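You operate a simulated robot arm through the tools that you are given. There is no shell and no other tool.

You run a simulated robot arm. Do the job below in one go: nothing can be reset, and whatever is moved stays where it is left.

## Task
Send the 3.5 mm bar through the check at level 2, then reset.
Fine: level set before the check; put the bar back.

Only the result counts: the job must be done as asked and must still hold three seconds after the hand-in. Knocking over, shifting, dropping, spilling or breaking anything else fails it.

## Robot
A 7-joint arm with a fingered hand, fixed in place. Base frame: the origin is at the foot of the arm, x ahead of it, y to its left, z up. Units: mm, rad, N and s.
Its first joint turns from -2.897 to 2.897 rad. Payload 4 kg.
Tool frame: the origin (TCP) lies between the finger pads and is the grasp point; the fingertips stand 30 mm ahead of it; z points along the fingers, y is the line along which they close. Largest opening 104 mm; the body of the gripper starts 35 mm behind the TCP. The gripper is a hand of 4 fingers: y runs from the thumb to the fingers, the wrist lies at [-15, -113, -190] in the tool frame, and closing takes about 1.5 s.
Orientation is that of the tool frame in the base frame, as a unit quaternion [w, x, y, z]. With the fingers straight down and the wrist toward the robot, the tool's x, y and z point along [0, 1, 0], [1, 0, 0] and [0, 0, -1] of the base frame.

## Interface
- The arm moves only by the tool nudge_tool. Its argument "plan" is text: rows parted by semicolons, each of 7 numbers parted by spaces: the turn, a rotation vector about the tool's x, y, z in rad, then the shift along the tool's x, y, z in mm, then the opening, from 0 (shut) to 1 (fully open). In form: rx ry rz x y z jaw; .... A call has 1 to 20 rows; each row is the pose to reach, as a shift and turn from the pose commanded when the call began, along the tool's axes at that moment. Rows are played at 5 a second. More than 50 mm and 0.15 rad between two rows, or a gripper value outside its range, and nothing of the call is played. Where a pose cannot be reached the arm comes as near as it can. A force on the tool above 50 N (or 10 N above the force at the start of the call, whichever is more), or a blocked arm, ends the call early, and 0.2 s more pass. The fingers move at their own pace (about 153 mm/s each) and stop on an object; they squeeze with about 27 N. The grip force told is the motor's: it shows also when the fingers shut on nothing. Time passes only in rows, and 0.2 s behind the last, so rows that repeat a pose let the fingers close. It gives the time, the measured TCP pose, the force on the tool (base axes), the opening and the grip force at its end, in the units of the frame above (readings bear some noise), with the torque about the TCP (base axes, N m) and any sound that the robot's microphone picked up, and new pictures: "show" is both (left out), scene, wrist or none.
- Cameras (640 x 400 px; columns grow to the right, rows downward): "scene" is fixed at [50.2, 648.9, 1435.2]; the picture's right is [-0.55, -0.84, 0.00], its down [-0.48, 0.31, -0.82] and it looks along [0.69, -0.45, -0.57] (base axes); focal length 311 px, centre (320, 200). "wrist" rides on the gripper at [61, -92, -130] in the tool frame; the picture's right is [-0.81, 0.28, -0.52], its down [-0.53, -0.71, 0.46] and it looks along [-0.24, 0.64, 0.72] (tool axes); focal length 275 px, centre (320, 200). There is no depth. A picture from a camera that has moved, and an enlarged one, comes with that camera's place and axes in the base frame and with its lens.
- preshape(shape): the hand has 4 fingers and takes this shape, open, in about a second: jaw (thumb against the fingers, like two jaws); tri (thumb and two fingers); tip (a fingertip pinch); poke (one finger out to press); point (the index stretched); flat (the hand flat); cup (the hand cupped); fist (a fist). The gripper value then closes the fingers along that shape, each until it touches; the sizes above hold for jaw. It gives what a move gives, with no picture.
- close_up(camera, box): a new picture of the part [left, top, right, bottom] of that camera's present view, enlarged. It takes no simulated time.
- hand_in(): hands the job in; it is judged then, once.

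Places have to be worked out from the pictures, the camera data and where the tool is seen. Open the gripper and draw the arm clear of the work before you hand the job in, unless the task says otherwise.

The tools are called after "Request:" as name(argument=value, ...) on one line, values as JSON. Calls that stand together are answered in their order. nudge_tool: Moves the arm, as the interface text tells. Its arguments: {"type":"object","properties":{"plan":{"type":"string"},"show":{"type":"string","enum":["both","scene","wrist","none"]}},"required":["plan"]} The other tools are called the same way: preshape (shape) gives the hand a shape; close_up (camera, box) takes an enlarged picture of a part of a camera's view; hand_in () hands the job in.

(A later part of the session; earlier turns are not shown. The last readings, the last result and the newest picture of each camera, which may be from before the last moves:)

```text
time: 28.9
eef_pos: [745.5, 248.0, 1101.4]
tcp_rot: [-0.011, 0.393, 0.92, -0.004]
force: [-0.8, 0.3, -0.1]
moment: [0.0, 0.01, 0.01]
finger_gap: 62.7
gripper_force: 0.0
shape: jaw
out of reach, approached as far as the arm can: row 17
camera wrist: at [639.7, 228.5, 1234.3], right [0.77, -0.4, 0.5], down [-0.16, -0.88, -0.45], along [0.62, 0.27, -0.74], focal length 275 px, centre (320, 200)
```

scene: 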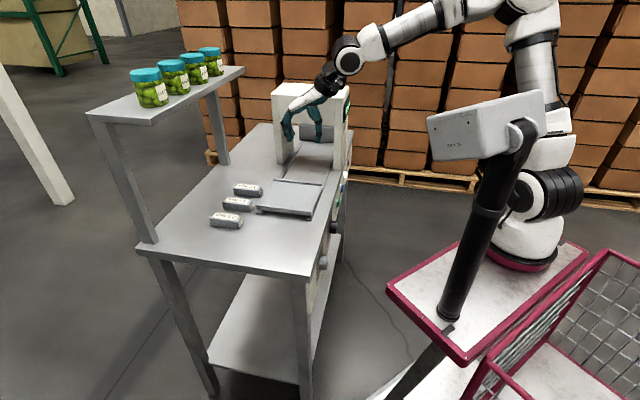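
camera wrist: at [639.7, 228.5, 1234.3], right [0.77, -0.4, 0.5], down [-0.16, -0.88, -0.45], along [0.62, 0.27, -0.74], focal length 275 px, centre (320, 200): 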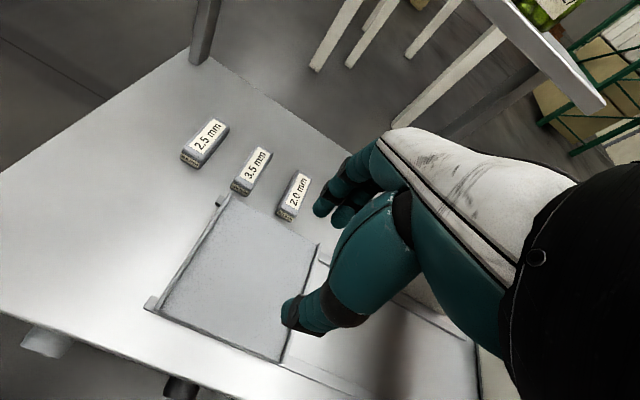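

Good overhead view. I enlarge the bars and tray for exact corners.

Request:
close_up(camera="wrist", box=[160, 100, 340, 240])

Request:
close_up(camera="wrist", box=[130, 180, 330, 370])

Request:
close_up(camera="scene", box=[205, 165, 335, 245])

```text
2.86 times, centred on (250, 170) of wrist
camera zoom: at [639.7, 228.5, 1234.3], right [0.77, -0.4, 0.5], down [-0.16, -0.88, -0.45], along [0.62, 0.27, -0.74], focal length 786 px, centre (520, 286)
```

zoom: 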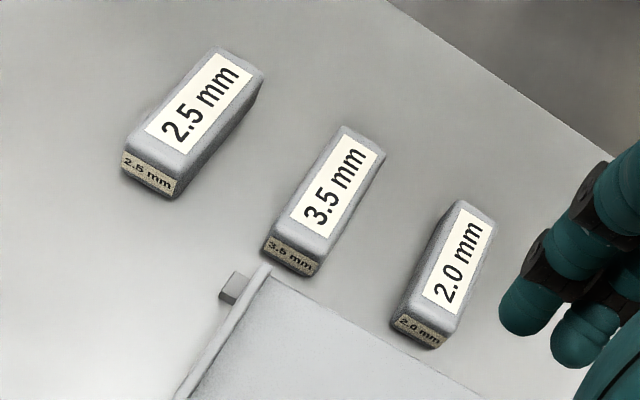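

```text
2.11 times, centred on (230, 275) of wrist
camera zoom: at [639.7, 228.5, 1234.3], right [0.77, -0.4, 0.5], down [-0.16, -0.88, -0.45], along [0.62, 0.27, -0.74], focal length 580 px, centre (510, 42)
```

zoom: 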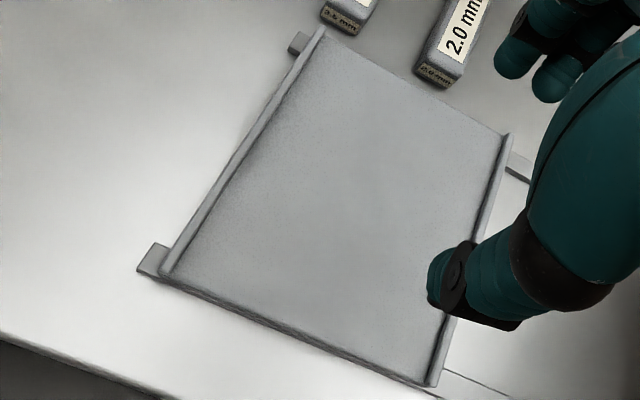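

```text
4.92 times, centred on (270, 205) of scene
camera zoom: at [50.2, 648.9, 1435.2], right [-0.55, -0.84, 0.0], down [-0.48, 0.31, -0.82], along [0.69, -0.45, -0.57], focal length 1531 px, centre (566, 175)
```

zoom: 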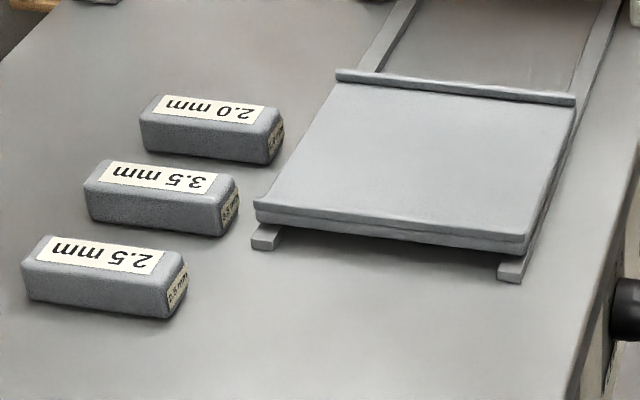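

Bar 3.5's top centre is about (838,436,878), axis at 45°, table ≈ 851, tray centre ≈ (783,280) with its plate ~870. I turn the hand 90° with a slight forward tilt (closing across the bar's width) and hover over it, half-open.

Request:
nudge_tool(plan="-.0215 .0197 .1277 5.8 16.2 9.9 0.6;-.043 .0394 .2554 11.6 32.4 19.8 0.6;-.0645 .0591 .3831 17.4 48.6 29.8 0.6;-.086 .0788 .5108 23.2 64.8 39.7 0.6;-.1075 .0985 .6385 29 81 49.6 0.6;-.129 .1182 .7662 34.9 97.2 59.5 0.6;-.1505 .138 .8939 40.7 113.5 69.4 0.6;-.172 .1577 1.0216 46.5 129.7 79.3 0.6;-.1935 .1774 1.1493 52.3 145.9 89.3 0.6;-.215 .1971 1.277 58.1 162.1 99.2 0.6;-.2365 .2168 1.4048 63.9 178.3 109 0.6;-.258 .2365 1.5325 69.7 194.5 119 0.6;-.258 .2365 1.5325 69.7 194.5 119 0.6")

```text
time: 31.7
eef_pos: [782.0, 180.5, 1027.1]
tcp_rot: [-0.058, 0.914, 0.378, 0.139]
force: [-0.1, -0.9, -0.9]
moment: [0.0, 0.01, 0.01]
finger_gap: 62.7
gripper_force: 0.1
shape: jaw
out of reach, approached as far as the arm can: row 3, 4, 5, 6, 7, 8, 9, 10, 11, 12, 13
camera wrist: at [731.9, 259.0, 1167.8], right [-0.46, -0.85, 0.25], down [-0.77, 0.24, -0.59], along [0.44, -0.47, -0.76], focal length 275 px, centre (320, 200)
```

scene: 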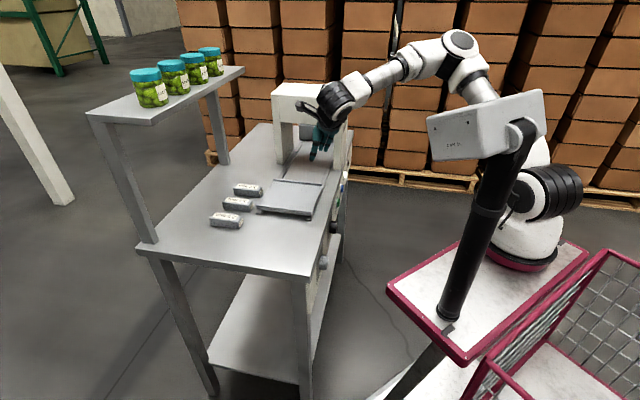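
wrist: 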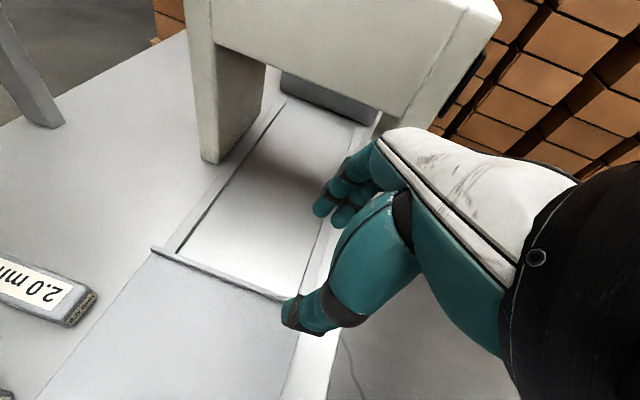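

The arm held the orientation but stopped short at (782,180). I try moving on from here toward the bar in this orientation, to see whether it is a true limit.

Request:
nudge_tool(plan="0 0 0 24 -18 5 0.6;0 0 0 48 -36 10 0.6;0 0 0 72 -54 15 0.6;0 0 0 96 -72 20 0.6;0 0 0 120 -90 25 0.6", show="scene")

```text
time: 32.9
eef_pos: [792.2, 181.3, 1036.6]
tcp_rot: [-0.058, 0.913, 0.379, 0.14]
force: [0.2, 0.2, 1.6]
moment: [0.02, 0.02, 0.0]
finger_gap: 62.6
gripper_force: 0.0
shape: jaw
out of reach, approached as far as the arm can: row 1, 2, 3, 4, 5
```

scene: 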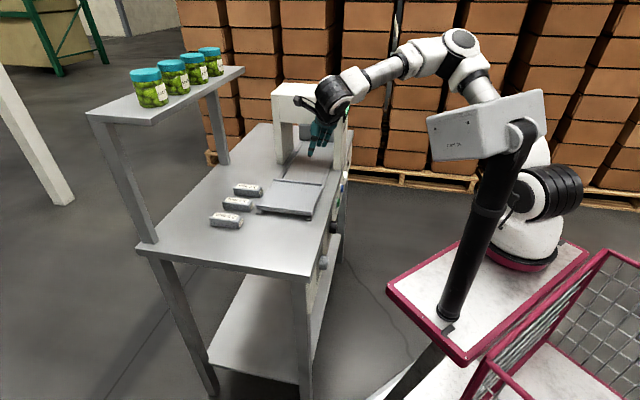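

That is a joint limit for this roll direction, so I'll use the opposite roll (thumb on the right side, y = left), which sat mid-range at the panel. First I turn back to the neutral heading.

Request:
nudge_tool(plan=".0197 -.0197 -.13 3.5 -6 0 0.6;.0394 -.0394 -.26 7 -12 0 0.6;.0591 -.0591 -.39 10.5 -18 0 0.6;.0788 -.0788 -.52 14 -24 0 0.6;.0985 -.0985 -.65 17.5 -30 0 0.6;.118 -.118 -.78 21 -36 0 0.6;.138 -.138 -.91 24.5 -42 0 0.6;.158 -.158 -1.04 28 -48 0 0.6;.177 -.177 -1.17 31.5 -54 0 0.6;.197 -.197 -1.30 35 -60 0 0.6;.217 -.217 -1.43 38.5 -66 0 0.6;.236 -.236 -1.558 42.3 -71.4 0 0.6", show="wrist")

```text
time: 35.5
eef_pos: [764.9, 269.6, 1043.5]
tcp_rot: [0.0, 0.382, 0.924, 0.002]
force: [-0.6, 0.3, -0.4]
moment: [-0.01, -0.02, 0.0]
finger_gap: 62.5
gripper_force: 0.0
shape: jaw
camera wrist: at [656.5, 247.5, 1174.0], right [0.77, -0.38, 0.52], down [-0.12, -0.88, -0.46], along [0.63, 0.29, -0.72], focal length 275 px, centre (320, 200)
```

wrist: 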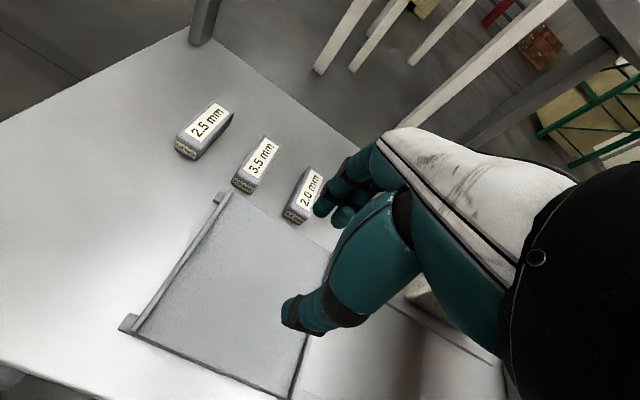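

Now I turn the other way (y toward left) with a 43° forward tilt and hover toward the 3.5 bar.

Request:
nudge_tool(plan="-.0451 -.0451 -.1146 5.1 11.6 6.5 0.6;-.0902 -.0902 -.2292 10.1 23.2 12.9 0.6;-.1353 -.1353 -.3438 15.2 34.7 19.4 0.6;-.1804 -.1804 -.4584 20.2 46.3 25.8 0.6;-.2255 -.2255 -.573 25.3 57.9 32.3 0.6;-.2706 -.2706 -.6876 30.4 69.5 38.8 0.6;-.3157 -.3157 -.8022 35.4 81.1 45.2 0.6;-.3608 -.3608 -.9168 40.5 92.6 51.7 0.6;-.4059 -.4059 -1.0314 45.5 104.2 58.1 0.6;-.451 -.451 -1.146 50.6 115.8 64.6 0.6;-.4961 -.4961 -1.2606 55.7 127.4 71.1 0.6;-.5412 -.5412 -1.3752 60.7 139 77.5 0.6;-.5867 -.5867 -1.49 65.8 150.6 84 0.6;-.5867 -.5867 -1.49 65.8 150.6 84 0.6")

```text
time: 38.5
eef_pos: [796.7, 349.5, 993.9]
tcp_rot: [0.336, -0.347, 0.864, 0.14]
force: [0.2, 1.0, -0.1]
moment: [-0.05, -0.03, -0.02]
finger_gap: 62.3
gripper_force: 0.1
shape: jaw
out of reach, approached as far as the arm can: row 6, 7, 8, 9, 10, 11, 12, 13, 14
camera wrist: at [764.3, 189.5, 1047.1], right [-0.01, 0.36, 0.93], down [1.0, -0.03, 0.02], along [0.03, 0.93, -0.36], focal length 275 px, centre (320, 200)
```

scene: 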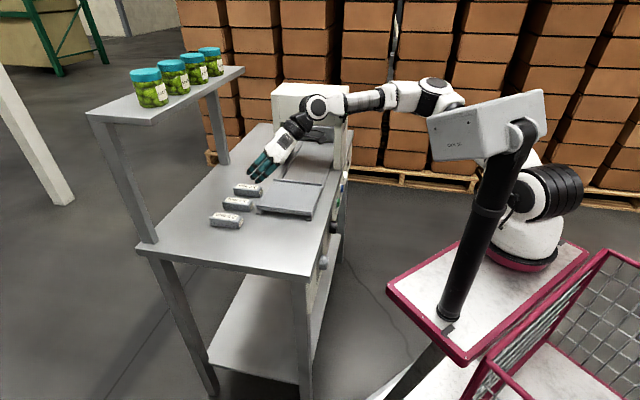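
wrist: 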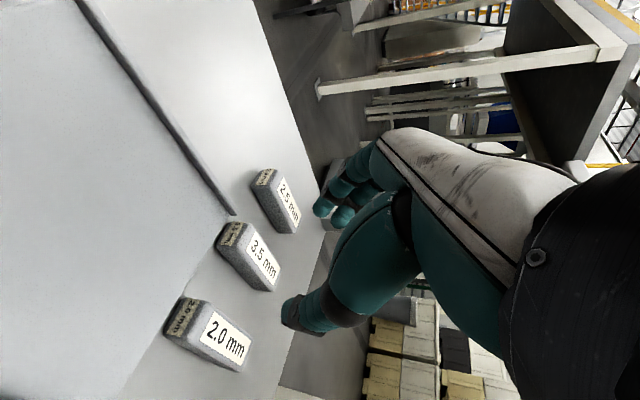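

The limit here comes from wrist height; lower down the reach grows, so the real grasp pose is feasible with ~40° tilt. I enlarge this view to pin down the bar relative to the hand.

Request:
close_up(camera="wrist", box=[150, 150, 350, 400])

Request:
close_up(camera="scene", box=[205, 125, 335, 245])

```text
1.60 times, centred on (250, 275) of wrist
camera zoom: at [764.3, 189.5, 1047.1], right [-0.01, 0.36, 0.93], down [1.0, -0.03, 0.02], along [0.03, 0.93, -0.36], focal length 440 px, centre (432, 80)
```

zoom: 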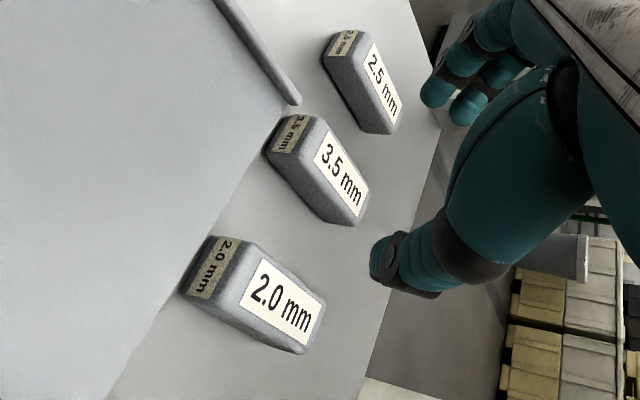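

```text
3.33 times, centred on (270, 185) of scene
camera zoom: at [50.2, 648.9, 1435.2], right [-0.55, -0.84, 0.0], down [-0.48, 0.31, -0.82], along [0.69, -0.45, -0.57], focal length 1037 px, centre (487, 250)
```

zoom: 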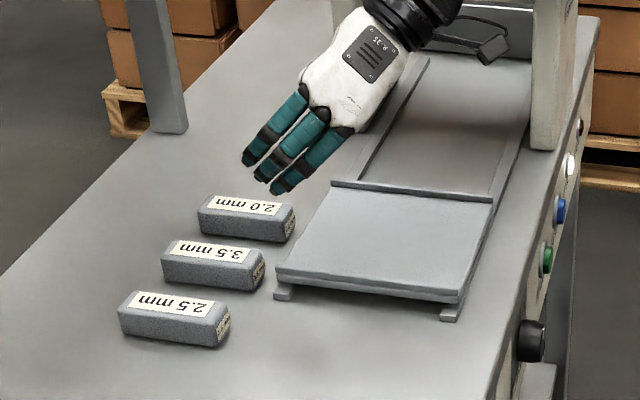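

From the wrist views the bar is at f≈284 (45° frame), n≈892, i.e. centre ≈ (832,430) with top near 888. I move to a hover with the fingertips over it, easing the tilt slightly.

Request:
nudge_tool(plan="0 .02 0 -3 11 20 0.6;0 .04 0 -6 22 40 0.6;0 .06 0 -11 33 60 0.6;0 .07 0 -11.3 33 77.5 0.6;0 .07 0 -11.3 33 77.5 0.6")

Request:
close_up(camera="wrist", box=[150, 150, 400, 400])

Request:
close_up(camera="scene", box=[205, 145, 315, 255])

```text
time: 39.7
eef_pos: [812.9, 332.4, 952.5]
tcp_rot: [0.31, -0.362, 0.87, 0.129]
force: [0.5, -0.1, -0.5]
moment: [-0.03, -0.02, -0.01]
finger_gap: 62.6
gripper_force: 0.0
shape: jaw
out of reach, approached as far as the arm can: row 1, 2, 3, 4, 5
camera wrist: at [786.3, 175.3, 1015.6], right [0.02, 0.41, 0.91], down [1.0, -0.01, -0.02], along [0.0, 0.91, -0.41], focal length 275 px, centre (320, 200)
```

scene: 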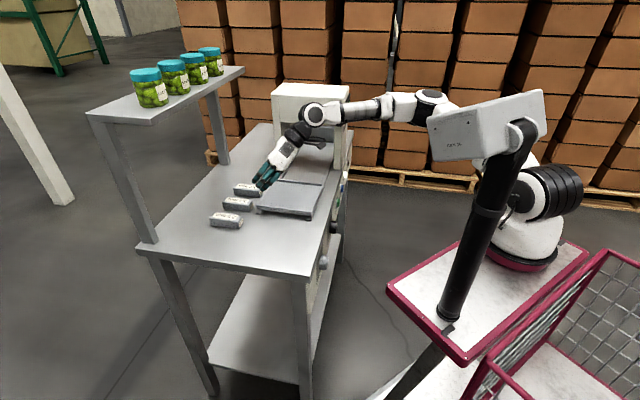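
wrist: 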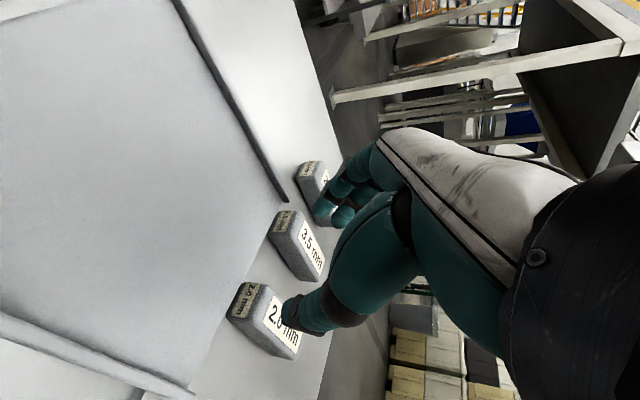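

```text
1.60 times, centred on (275, 275) of wrist
camera zoom: at [786.3, 175.3, 1015.6], right [0.02, 0.41, 0.91], down [1.0, -0.01, -0.02], along [0.0, 0.91, -0.41], focal length 440 px, centre (392, 80)
```

zoom: 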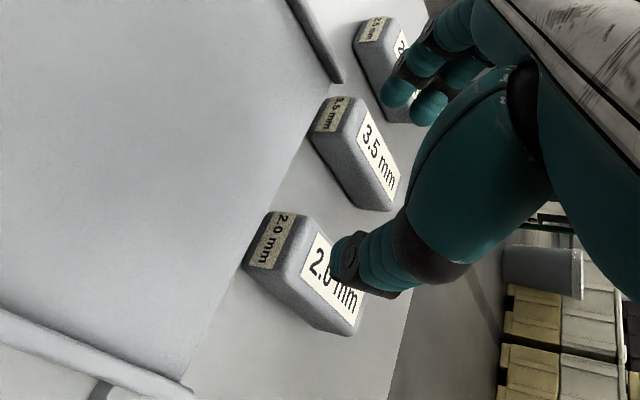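

```text
3.64 times, centred on (260, 200) of scene
camera zoom: at [50.2, 648.9, 1435.2], right [-0.55, -0.84, 0.0], down [-0.48, 0.31, -0.82], along [0.69, -0.45, -0.57], focal length 1131 px, centre (538, 200)
```

zoom: 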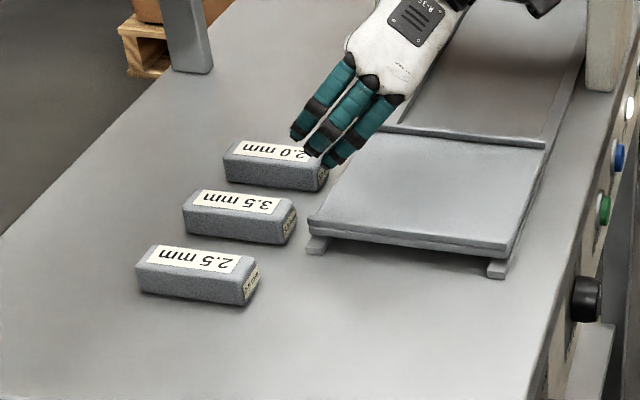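

The limit is wrist reach at height (it fits a sphere about the shoulder), so I need more tilt while hovering. I tilt to ~50° and shift left over the 3.5 bar at z≈950.

Request:
nudge_tool(plan="0 -.1 0 0 0 0 0.6;0 -.2 0 0 0 0 0.6;0 -.2 0 -12 14 10 0.6;0 -.2 0 -23 28 20 0.6;0 -.2 0 -35 42 31 0.6;0 -.2 0 -46.7 56 41 0.6;0 -.2 0 -46.7 56 41 0.6")

Request:
close_up(camera="wrist", box=[150, 150, 400, 400])

Request:
close_up(camera="scene", box=[205, 145, 315, 255])

```text
time: 41.3
eef_pos: [810.4, 361.1, 947.1]
tcp_rot: [0.395, -0.346, 0.835, 0.165]
force: [0.3, -0.3, -0.3]
moment: [0.0, 0.04, -0.02]
finger_gap: 62.4
gripper_force: 0.1
shape: jaw
out of reach, approached as far as the arm can: row 4, 5, 6, 7
camera wrist: at [777.0, 197.7, 981.9], right [-0.11, 0.27, 0.95], down [0.99, -0.01, 0.12], along [0.05, 0.96, -0.27], focal length 275 px, centre (320, 200)
```

scene: 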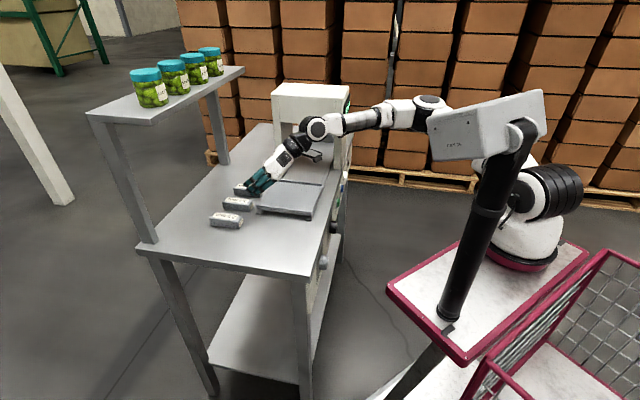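
wrist: 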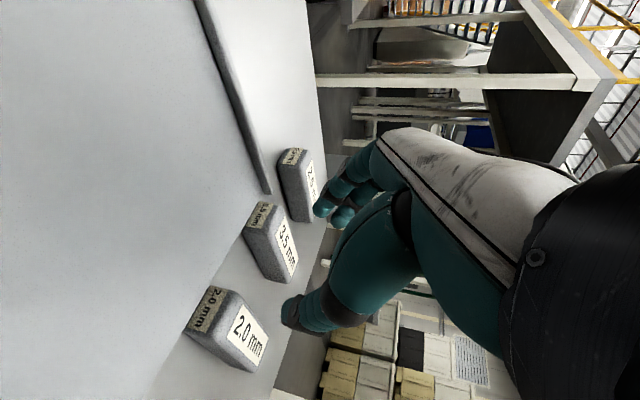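

```text
1.60 times, centred on (275, 275) of wrist
camera zoom: at [777.0, 197.7, 981.9], right [-0.11, 0.27, 0.95], down [0.99, -0.01, 0.12], along [0.05, 0.96, -0.27], focal length 440 px, centre (392, 80)
```

zoom: 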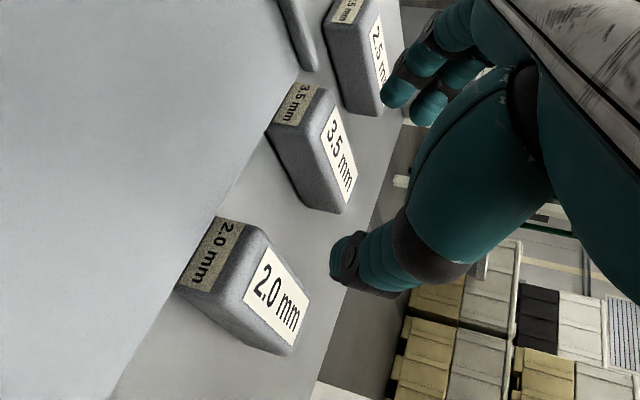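

```text
3.64 times, centred on (260, 200) of scene
camera zoom: at [50.2, 648.9, 1435.2], right [-0.55, -0.84, 0.0], down [-0.48, 0.31, -0.82], along [0.69, -0.45, -0.57], focal length 1131 px, centre (538, 200)
```

zoom: 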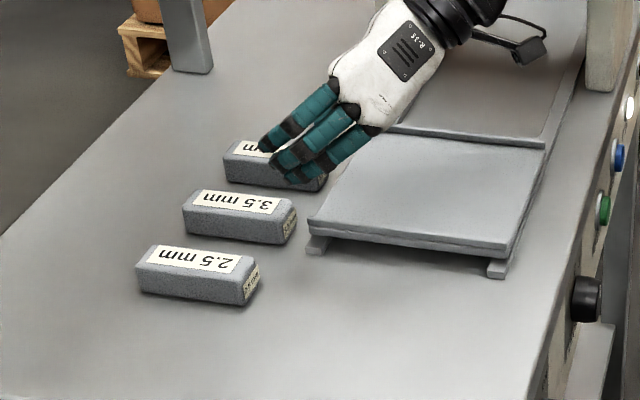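

This orientation is blocked for reaching left too. Instead I'll grip the bar lengthwise (about 90 mm, opening 104) with the easily reached neutral heading, thumb on the near end; I return to fingers-down in front of/above the bar.

Request:
nudge_tool(plan="0 0 0 -11.6 0 -9.5 0.6;0 0 0 -23.2 0 -19 0.6;.0531 .0531 .1122 -24.2 2.6 -18.7 0.6;.1062 .1062 .2244 -25.3 5.2 -18.4 0.6;.1593 .1593 .3366 -26.3 7.8 -18.1 0.6;.2124 .2124 .4488 -27.4 10.4 -17.8 0.6;.2655 .2655 .561 -28.4 13 -17.5 0.6;.3186 .3186 .6732 -29.5 15.6 -17.2 0.6;.3717 .3717 .7854 -30.5 18.1 -16.9 0.6;.4248 .4248 .8976 -31.6 20.7 -16.6 0.6;.4779 .4779 1.0098 -32.6 23.3 -16.3 0.6;.531 .531 1.122 -33.7 25.9 -16 0.6;.5841 .5841 1.2342 -34.7 28.5 -15.7 0.6;.6372 .6372 1.3464 -35.8 31.1 -15.4 0.6;.690 .690 1.459 -36.8 33.7 -15.1 0.6;.690 .690 1.459 -36.8 33.7 -15.1 1;.690 .690 1.459 -36.8 33.7 -15.1 1")

Request:
close_up(camera="wrist", box=[150, 80, 400, 350])

```text
time: 44.9
eef_pos: [780.2, 294.6, 974.2]
tcp_rot: [-0.001, 0.382, 0.924, 0.0]
force: [0.7, -0.2, 0.7]
moment: [0.01, -0.02, -0.03]
finger_gap: 103.8
gripper_force: 0.1
shape: jaw
out of reach, approached as far as the arm can: row 4, 5, 6, 7, 8, 9, 10, 11, 12, 13, 14, 15, 16, 17
camera wrist: at [670.8, 271.9, 1106.0], right [0.77, -0.38, 0.52], down [-0.13, -0.88, -0.46], along [0.63, 0.28, -0.73], focal length 275 px, centre (320, 200)
```

scene: 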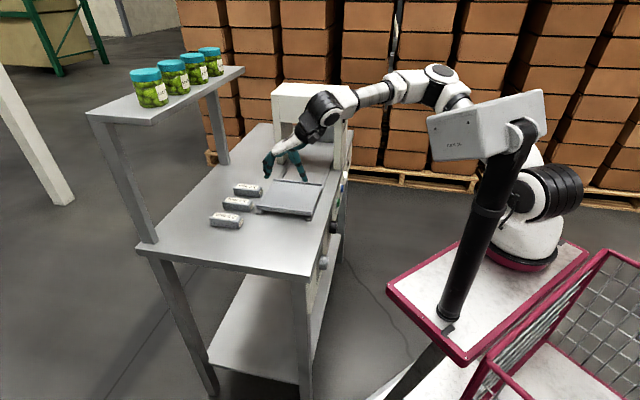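
wrist: 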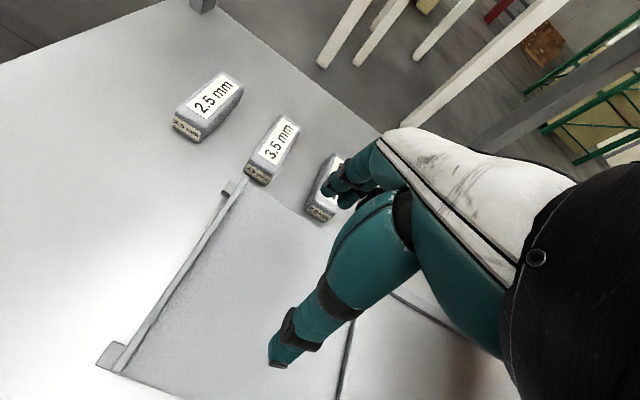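

```text
1.48 times, centred on (275, 215) of wrist
camera zoom: at [670.8, 271.9, 1106.0], right [0.77, -0.38, 0.52], down [-0.13, -0.88, -0.46], along [0.63, 0.28, -0.73], focal length 408 px, centre (387, 178)
```

zoom: 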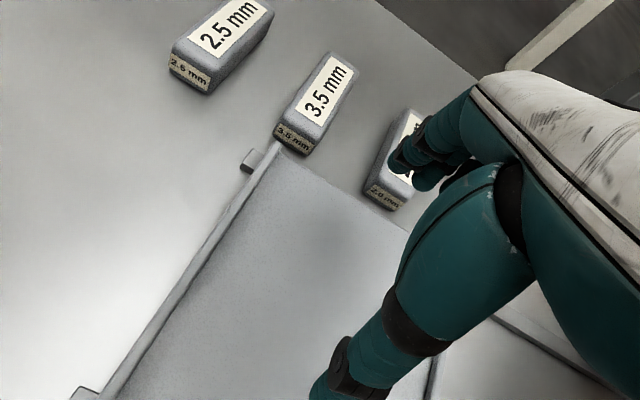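

It again stalls with the wrist near y≈200, suggesting the arm's posture rather than pure distance is the limit. I align the heading with the radial direction and move left to see if it frees up.

Request:
nudge_tool(plan="0 0 .08 0 0 -10 1;0 0 .16 0 0 -20 1;0 0 .24 10 5 -25 1;0 0 .33 20 10 -25 1;0 0 .33 35 15 -25 1;0 0 .33 50 20 -25 1;0 0 .33 65 25 -25 1;0 0 .33 65 25 -25 1")

```text
time: 46.7
eef_pos: [752.9, 268.2, 977.6]
tcp_rot: [-0.001, 0.529, 0.849, 0.0]
force: [-0.3, 0.1, 0.6]
moment: [0.05, 0.0, -0.04]
finger_gap: 103.9
gripper_force: 0.1
shape: jaw
out of reach, approached as far as the arm can: row 1, 2, 3, 4, 5, 6, 7, 8
camera wrist: at [642.8, 284.0, 1108.3], right [0.6, -0.61, 0.52], down [-0.4, -0.79, -0.45], along [0.69, 0.07, -0.73], focal length 275 px, centre (320, 200)
```

scene: 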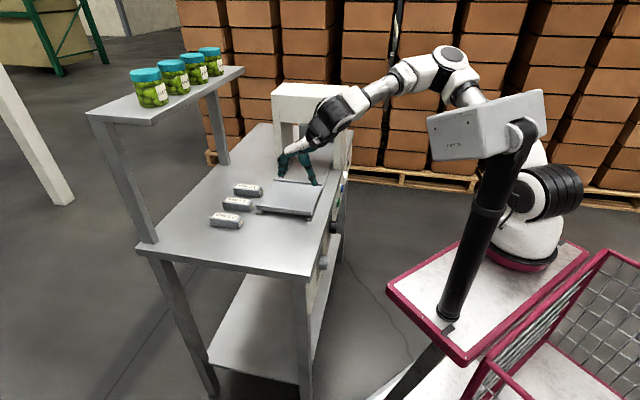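
wrist: 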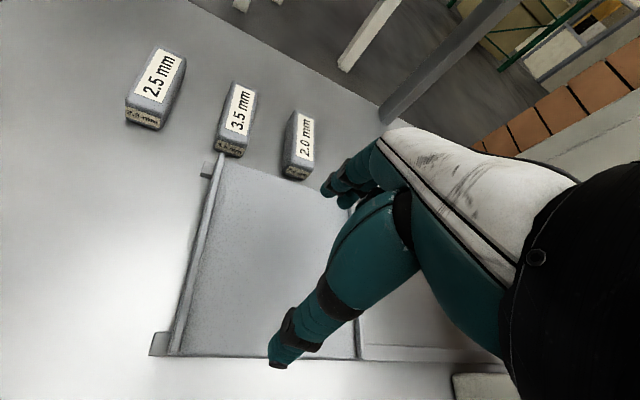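

Even a pure yaw is refused, so the arm is at a joint limit after its elbow drifted. I go back to the starting pose to recover a better posture.

Request:
nudge_tool(plan="0 0 .046 -5.4 -19.8 -14.4 1;0 0 .091 -10.7 -39.6 -28.8 1;0 0 .137 -16.1 -59.4 -43.2 1;0 0 .183 -21.4 -79.2 -57.6 1;0 0 .229 -26.8 -99 -72 1;0 0 .274 -32.2 -118.7 -86.4 1;0 0 .32 -37.5 -138.5 -100.8 1;0 0 .366 -42.9 -158.3 -115.2 1;0 0 .411 -48.2 -178.1 -129.6 1;0 0 .457 -53.6 -197.9 -144 1;0 0 .457 -53.6 -197.9 -144 1")

```text
time: 49.1
eef_pos: [597.7, 136.2, 1125.6]
tcp_rot: [0.0, 0.707, 0.708, -0.001]
force: [-0.3, 0.1, 0.2]
moment: [-0.03, 0.01, 0.02]
finger_gap: 103.9
gripper_force: 0.1
shape: jaw
camera wrist: at [506.4, 197.1, 1255.2], right [0.28, -0.81, 0.52], down [-0.71, -0.53, -0.45], along [0.64, -0.24, -0.73], focal length 275 px, centre (320, 200)
```

scene: 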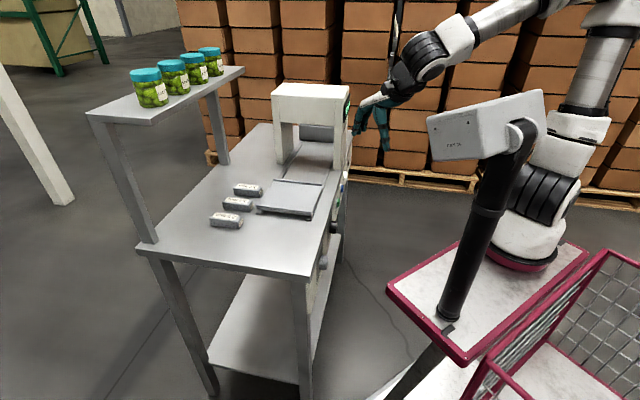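
wrist: 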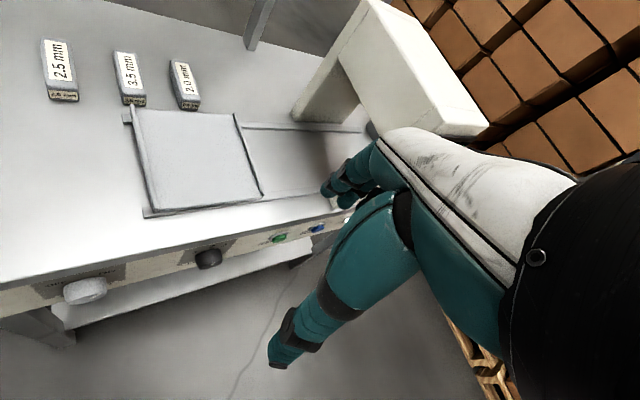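

Back at the start; the elbow posture is nearly the original. I now test moving left at a modest radius with radial heading.

Request:
nudge_tool(plan="0 0 -.06 31 8 8 1;0 0 -.12 62 16 16 1;0 0 -.18 93 24 24 1;0 0 -.24 125 32 32 1;0 0 -.30 156 40 40 1;0 0 -.36 187 48 48 1;0 0 -.42 218 56 56 1;0 0 -.48 250 64 64 1;0 0 -.48 250 64 64 1")

```text
time: 51.1
eef_pos: [663.2, 382.6, 1058.4]
tcp_rot: [-0.001, 0.518, 0.856, -0.001]
force: [-0.2, 0.5, -0.6]
moment: [0.04, 0.0, 0.03]
finger_gap: 104.3
gripper_force: 0.0
shape: jaw
camera wrist: at [554.0, 395.0, 1189.0], right [0.62, -0.59, 0.52], down [-0.39, -0.8, -0.45], along [0.68, 0.08, -0.73], focal length 275 px, centre (320, 200)
```

scene: 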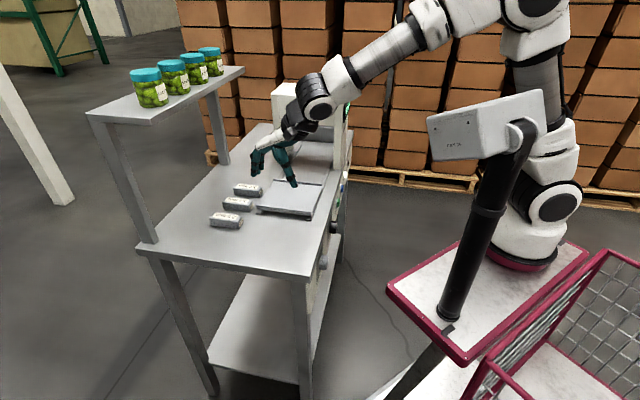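
wrist: 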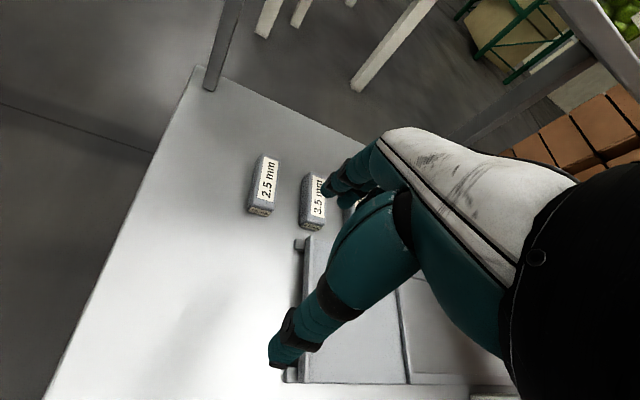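

This posture reaches left freely, so the earlier stall was configuration. I retry the cross-width grasp orientation (y toward the right along f, ~20° tilt), moving to hover over the 3.5 bar.

Request:
nudge_tool(plan="-.0221 .0301 .1257 -4 16.2 10.8 0.6;-.0442 .0602 .2514 -7.9 32.4 21.6 0.6;-.0663 .0903 .3771 -11.9 48.6 32.4 0.6;-.0884 .1204 .5028 -15.9 64.8 43.2 0.6;-.1105 .1505 .6285 -19.9 81 54 0.6;-.1326 .1806 .7542 -23.8 97.1 64.8 0.6;-.1547 .2107 .8799 -27.8 113.3 75.6 0.6;-.1768 .2408 1.0056 -31.8 129.5 86.4 0.6;-.1989 .2709 1.1313 -35.7 145.7 97.2 0.6;-.221 .301 1.257 -39.7 161.9 108 0.6;-.221 .301 1.257 -39.7 161.9 108 0.6")

Request:
close_up(camera="scene", box=[185, 135, 315, 255])

```text
time: 53.5
eef_pos: [829.1, 415.8, 954.4]
tcp_rot: [-0.068, 0.913, 0.368, 0.162]
force: [-0.6, -0.4, 0.0]
moment: [-0.01, 0.05, -0.03]
finger_gap: 62.5
gripper_force: 0.0
shape: jaw
camera wrist: at [775.0, 490.6, 1098.6], right [-0.48, -0.85, 0.2], down [-0.74, 0.28, -0.61], along [0.46, -0.45, -0.77], focal length 275 px, centre (320, 200)
```

scene: 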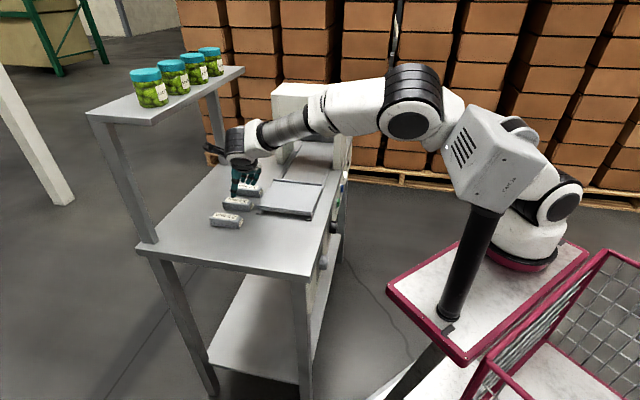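
wrist: 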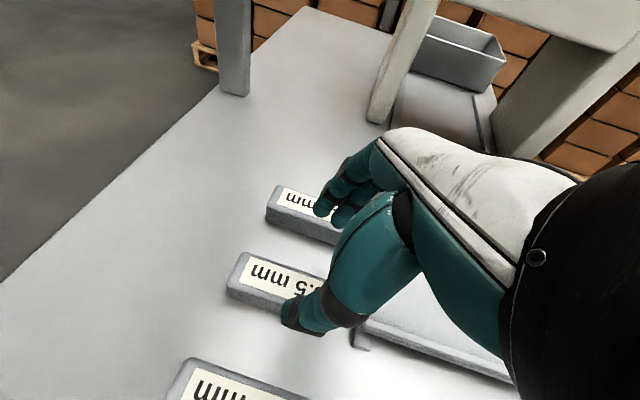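

```text
3.33 times, centred on (250, 195) of scene
camera zoom: at [50.2, 648.9, 1435.2], right [-0.55, -0.84, 0.0], down [-0.48, 0.31, -0.82], along [0.69, -0.45, -0.57], focal length 1037 px, centre (553, 217)
```

zoom: 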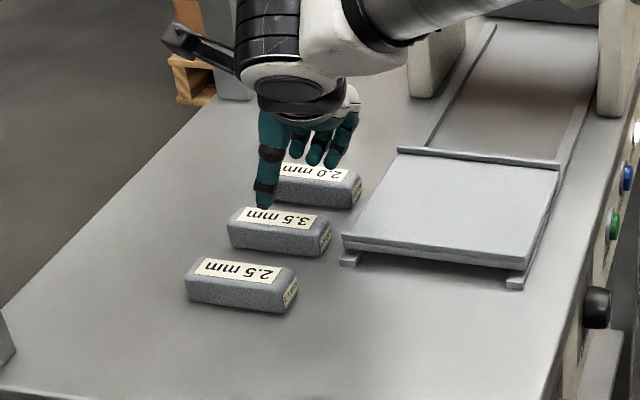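

The hover over the 3.5 bar was reached in the cross-width orientation. The CAM box on the post looks different in this picture, so I inspect it before going on.

Request:
close_up(camera="scene", box=[370, 40, 640, 340])

```text
1.33 times, centred on (505, 190) of scene
camera zoom: at [50.2, 648.9, 1435.2], right [-0.55, -0.84, 0.0], down [-0.48, 0.31, -0.82], along [0.69, -0.45, -0.57], focal length 415 px, centre (73, 213)
```

zoom: 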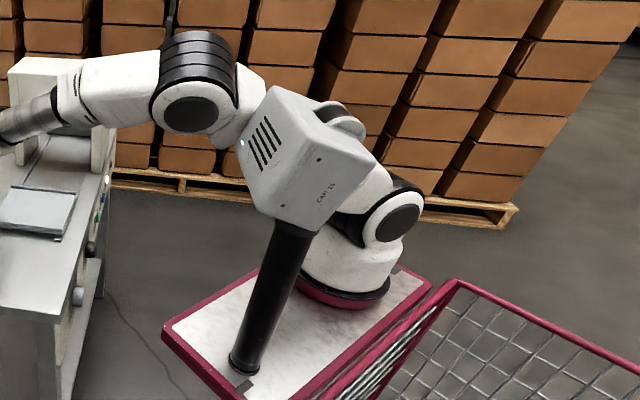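

The CAM box has swivelled, and the arm's upper link is right at it (the TCP is also off by a few mm), so the elbow is probably touching it. I retrace the path to relieve that and check the box.

Request:
nudge_tool(plan=".0221 -.0301 -.1257 -9.7 -8.6 -15 0.6;.0442 -.0602 -.2514 -19.4 -17.2 -30 0.6;.0663 -.0903 -.3771 -29.1 -25.8 -45.1 0.6;.0884 -.1204 -.5028 -38.8 -34.4 -60.1 0.6;.1105 -.1505 -.6285 -48.5 -43 -75.2 0.6;.1326 -.1806 -.7542 -58.1 -51.5 -90.2 0.6;.1547 -.2107 -.8799 -67.8 -60.1 -105.2 0.6;.1768 -.2408 -1.0056 -77.5 -68.7 -120.2 0.6;.1989 -.2709 -1.1313 -87.2 -77.3 -135.3 0.6;.221 -.301 -1.257 -96.9 -85.9 -150.3 0.6;.221 -.301 -1.257 -96.9 -85.9 -150.3 0.6")

Request:
close_up(camera="scene", box=[370, 40, 640, 340])

```text
time: 54.4
eef_pos: [847.5, 329.3, 988.7]
tcp_rot: [-0.039, 0.866, 0.484, 0.122]
force: [-0.2, 0.6, 0.3]
moment: [-0.02, 0.0, -0.01]
finger_gap: 62.5
gripper_force: 0.1
shape: jaw
stopped in row 4: the arm was blocked; the commanded pose is now the measured one
camera wrist: at [777.6, 404.1, 1124.7], right [-0.26, -0.91, 0.31], down [-0.79, 0.02, -0.61], along [0.55, -0.41, -0.73], focal length 275 px, centre (320, 200)
```

scene: 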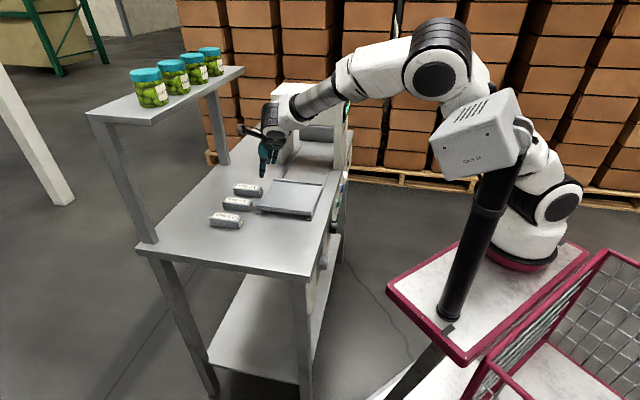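
wrist: 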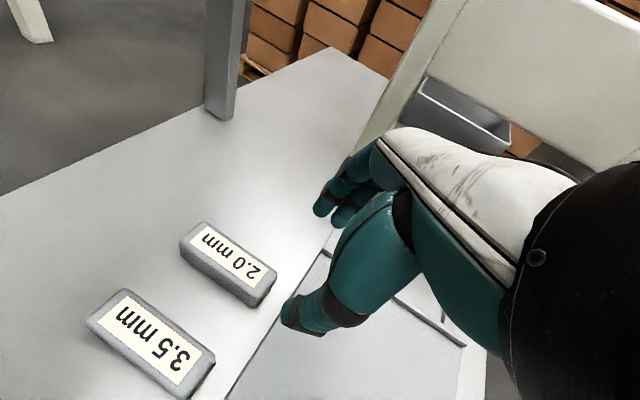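

```text
1.33 times, centred on (505, 190) of scene
camera zoom: at [50.2, 648.9, 1435.2], right [-0.55, -0.84, 0.0], down [-0.48, 0.31, -0.82], along [0.69, -0.45, -0.57], focal length 415 px, centre (73, 213)
```

zoom: 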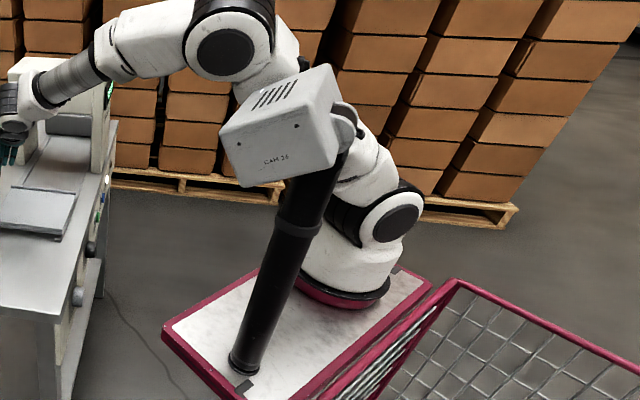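

The arm was blocked: its upper link is leaning against the CAM box on the robot's left. I move the hand right, back and up, which swings the link away from the mast.

Request:
nudge_tool(plan="0 0 0 -23 -1 -16 0.6;0 0 0 -46 -2 -33 0.6;0 0 0 -69 -2 -49 0.6;0 0 0 -92 -3 -65 0.6;0 0 0 -115 -4 -82 0.6;0 0 0 -138 -4 -98 0.6;0 0 0 -138 -4 -98 0.6", show="scene")

Request:
close_up(camera="scene", box=[370, 40, 640, 340])

```text
time: 56.0
eef_pos: [755.9, 201.3, 1045.5]
tcp_rot: [-0.037, 0.865, 0.486, 0.119]
force: [0.5, 0.8, -0.3]
moment: [0.04, -0.02, 0.01]
finger_gap: 62.6
gripper_force: 0.0
shape: jaw
```

scene: 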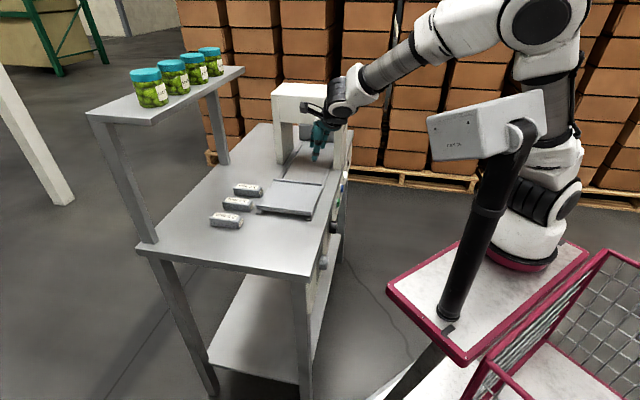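

```text
1.33 times, centred on (505, 190) of scene
camera zoom: at [50.2, 648.9, 1435.2], right [-0.55, -0.84, 0.0], down [-0.48, 0.31, -0.82], along [0.69, -0.45, -0.57], focal length 415 px, centre (73, 213)
```

zoom: 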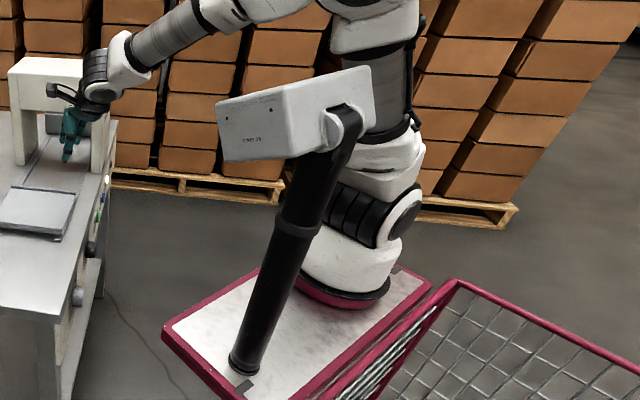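

The CAM box sprang back to its original orientation once the arm left it; I must keep the elbow away from it. I return to the neutral heading above the tray with the elbow high, as at t≈29.

Request:
nudge_tool(plan=".0207 -.0192 -.1325 3.4 -3.2 -2.9 0.6;.0414 -.0384 -.265 6.7 -6.5 -5.8 0.6;.0621 -.0576 -.3975 10.1 -9.7 -8.7 0.6;.0828 -.0768 -.53 13.5 -12.9 -11.6 0.6;.1035 -.096 -.6625 16.9 -16.2 -14.6 0.6;.1242 -.1152 -.795 20.2 -19.4 -17.5 0.6;.1449 -.1344 -.9275 23.6 -22.6 -20.4 0.6;.1656 -.1536 -1.06 27 -25.8 -23.3 0.6;.1863 -.1728 -1.1925 30.3 -29.1 -26.2 0.6;.207 -.192 -1.325 33.7 -32.3 -29.1 0.6;.207 -.192 -1.325 33.7 -32.3 -29.1 0.6")

```text
time: 58.4
eef_pos: [739.7, 239.5, 1080.2]
tcp_rot: [0.005, 0.384, 0.923, -0.007]
force: [-0.2, -0.3, -0.5]
moment: [-0.01, -0.01, 0.03]
finger_gap: 62.6
gripper_force: 0.0
shape: jaw
camera wrist: at [632.1, 220.7, 1211.2], right [0.77, -0.37, 0.53], down [-0.13, -0.89, -0.44], along [0.63, 0.27, -0.73], focal length 275 px, centre (320, 200)
```

scene: 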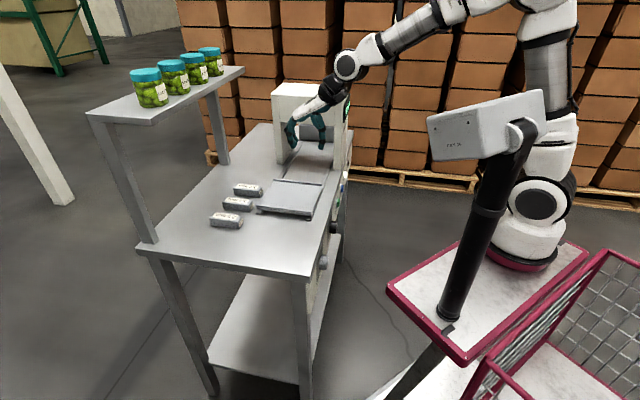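
wrist: 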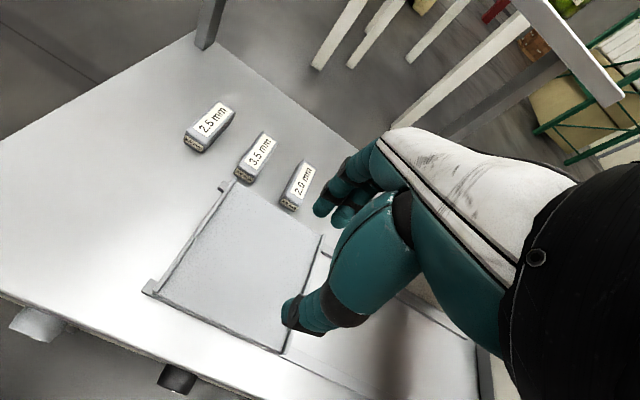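

Good posture again. I rotate to the y-left, 43°-tilt orientation mostly in place first, then will translate in small checked steps.

Request:
nudge_tool(plan="-.0451 -.0451 -.1146 0 2 0 0.6;-.0902 -.0902 -.2292 0 4 0 0.6;-.1353 -.1353 -.3438 0 6 0 0.6;-.1804 -.1804 -.4584 0 8 0 0.6;-.2255 -.2255 -.573 0 10 2 0.6;-.2706 -.2706 -.6876 0 12 4 0.6;-.3157 -.3157 -.8022 0 14 6 0.6;-.3608 -.3608 -.9168 0 16 8 0.6;-.4059 -.4059 -1.0314 0 18 10 0.6;-.451 -.451 -1.146 0 20 12 0.6;-.4961 -.4961 -1.2606 0 22 14 0.6;-.5412 -.5412 -1.3752 0 24 16 0.6;-.5867 -.5867 -1.49 0 26 20 0.6;-.5867 -.5867 -1.49 0 26 20 0.6")

```text
time: 61.4
eef_pos: [761.8, 258.1, 1062.1]
tcp_rot: [0.338, -0.359, 0.86, 0.133]
force: [0.2, -0.8, -0.5]
moment: [0.04, -0.03, -0.02]
finger_gap: 62.6
gripper_force: 0.0
shape: jaw
camera wrist: at [730.2, 99.5, 1116.2], right [-0.03, 0.38, 0.92], down [1.0, -0.01, 0.03], along [0.02, 0.93, -0.38], focal length 275 px, centre (320, 200)
```

scene: 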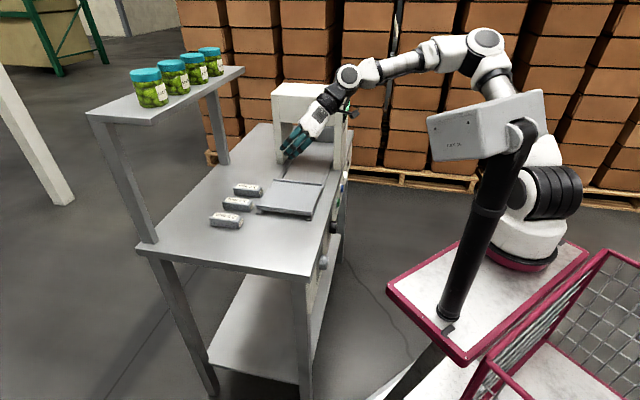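
wrist: 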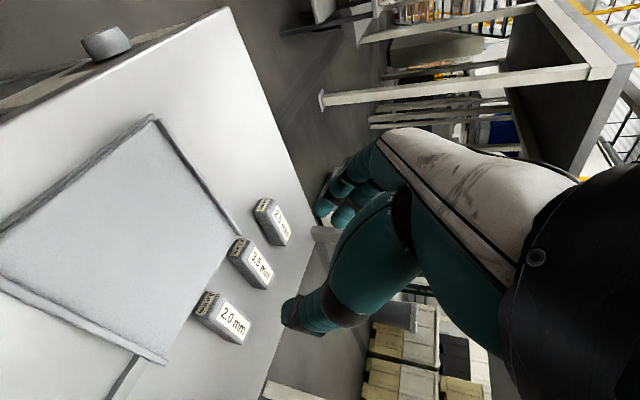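

Fully reached with the CAM box untouched. I translate toward the bar in this orientation.

Request:
nudge_tool(plan="0 0 0 -7 12 29 0.6;0 0 0 -14 25 59 0.6;0 0 0 -21 37 88 0.6;0 0 0 -28 49 118 0.6;0 0 0 -35 62 147 0.6;0 0 0 -42 74 176 0.6;0 0 0 -42 74 176 0.6", show="scene")

```text
time: 63.0
eef_pos: [817.1, 415.0, 960.5]
tcp_rot: [0.337, -0.358, 0.861, 0.132]
force: [0.1, 0.0, -0.4]
moment: [0.01, -0.02, 0.0]
finger_gap: 62.8
gripper_force: 0.1
shape: jaw
```

scene: 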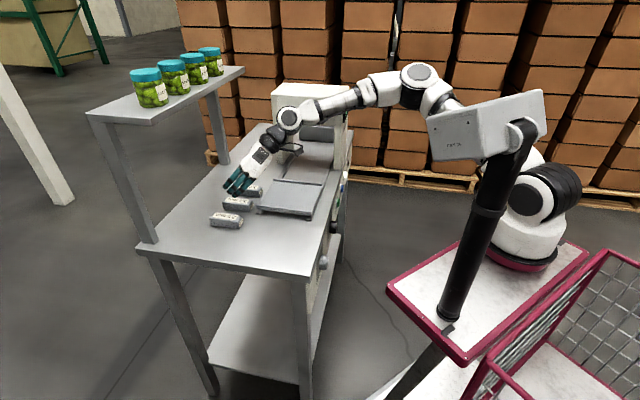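

Reached exactly and the box is untouched. I look closely at the fingers relative to the bar.

Request:
close_up(camera="wrist", box=[150, 120, 400, 400])

Request:
close_up(camera="scene", box=[185, 135, 315, 255])

```text
1.43 times, centred on (275, 260) of wrist
camera zoom: at [786.4, 256.8, 1015.6], right [-0.03, 0.38, 0.92], down [1.0, -0.01, 0.03], along [0.02, 0.93, -0.38], focal length 393 px, centre (384, 114)
```

zoom: 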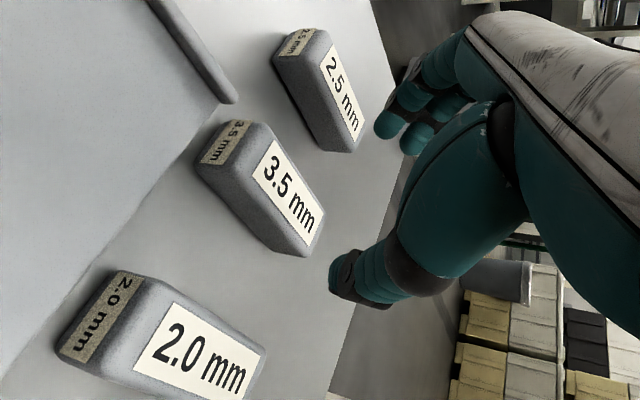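

```text
3.33 times, centred on (250, 195) of scene
camera zoom: at [50.2, 648.9, 1435.2], right [-0.55, -0.84, 0.0], down [-0.48, 0.31, -0.82], along [0.69, -0.45, -0.57], focal length 1037 px, centre (553, 217)
```

zoom: 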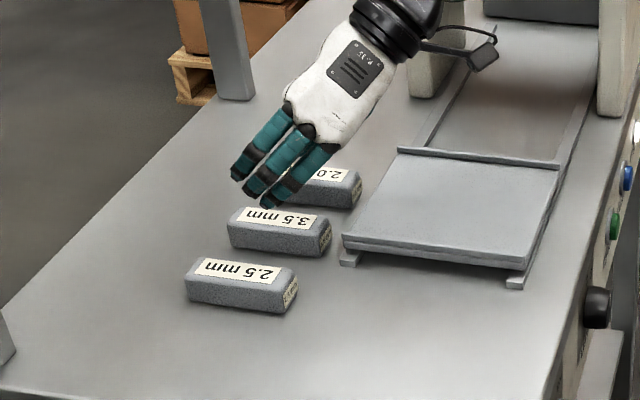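

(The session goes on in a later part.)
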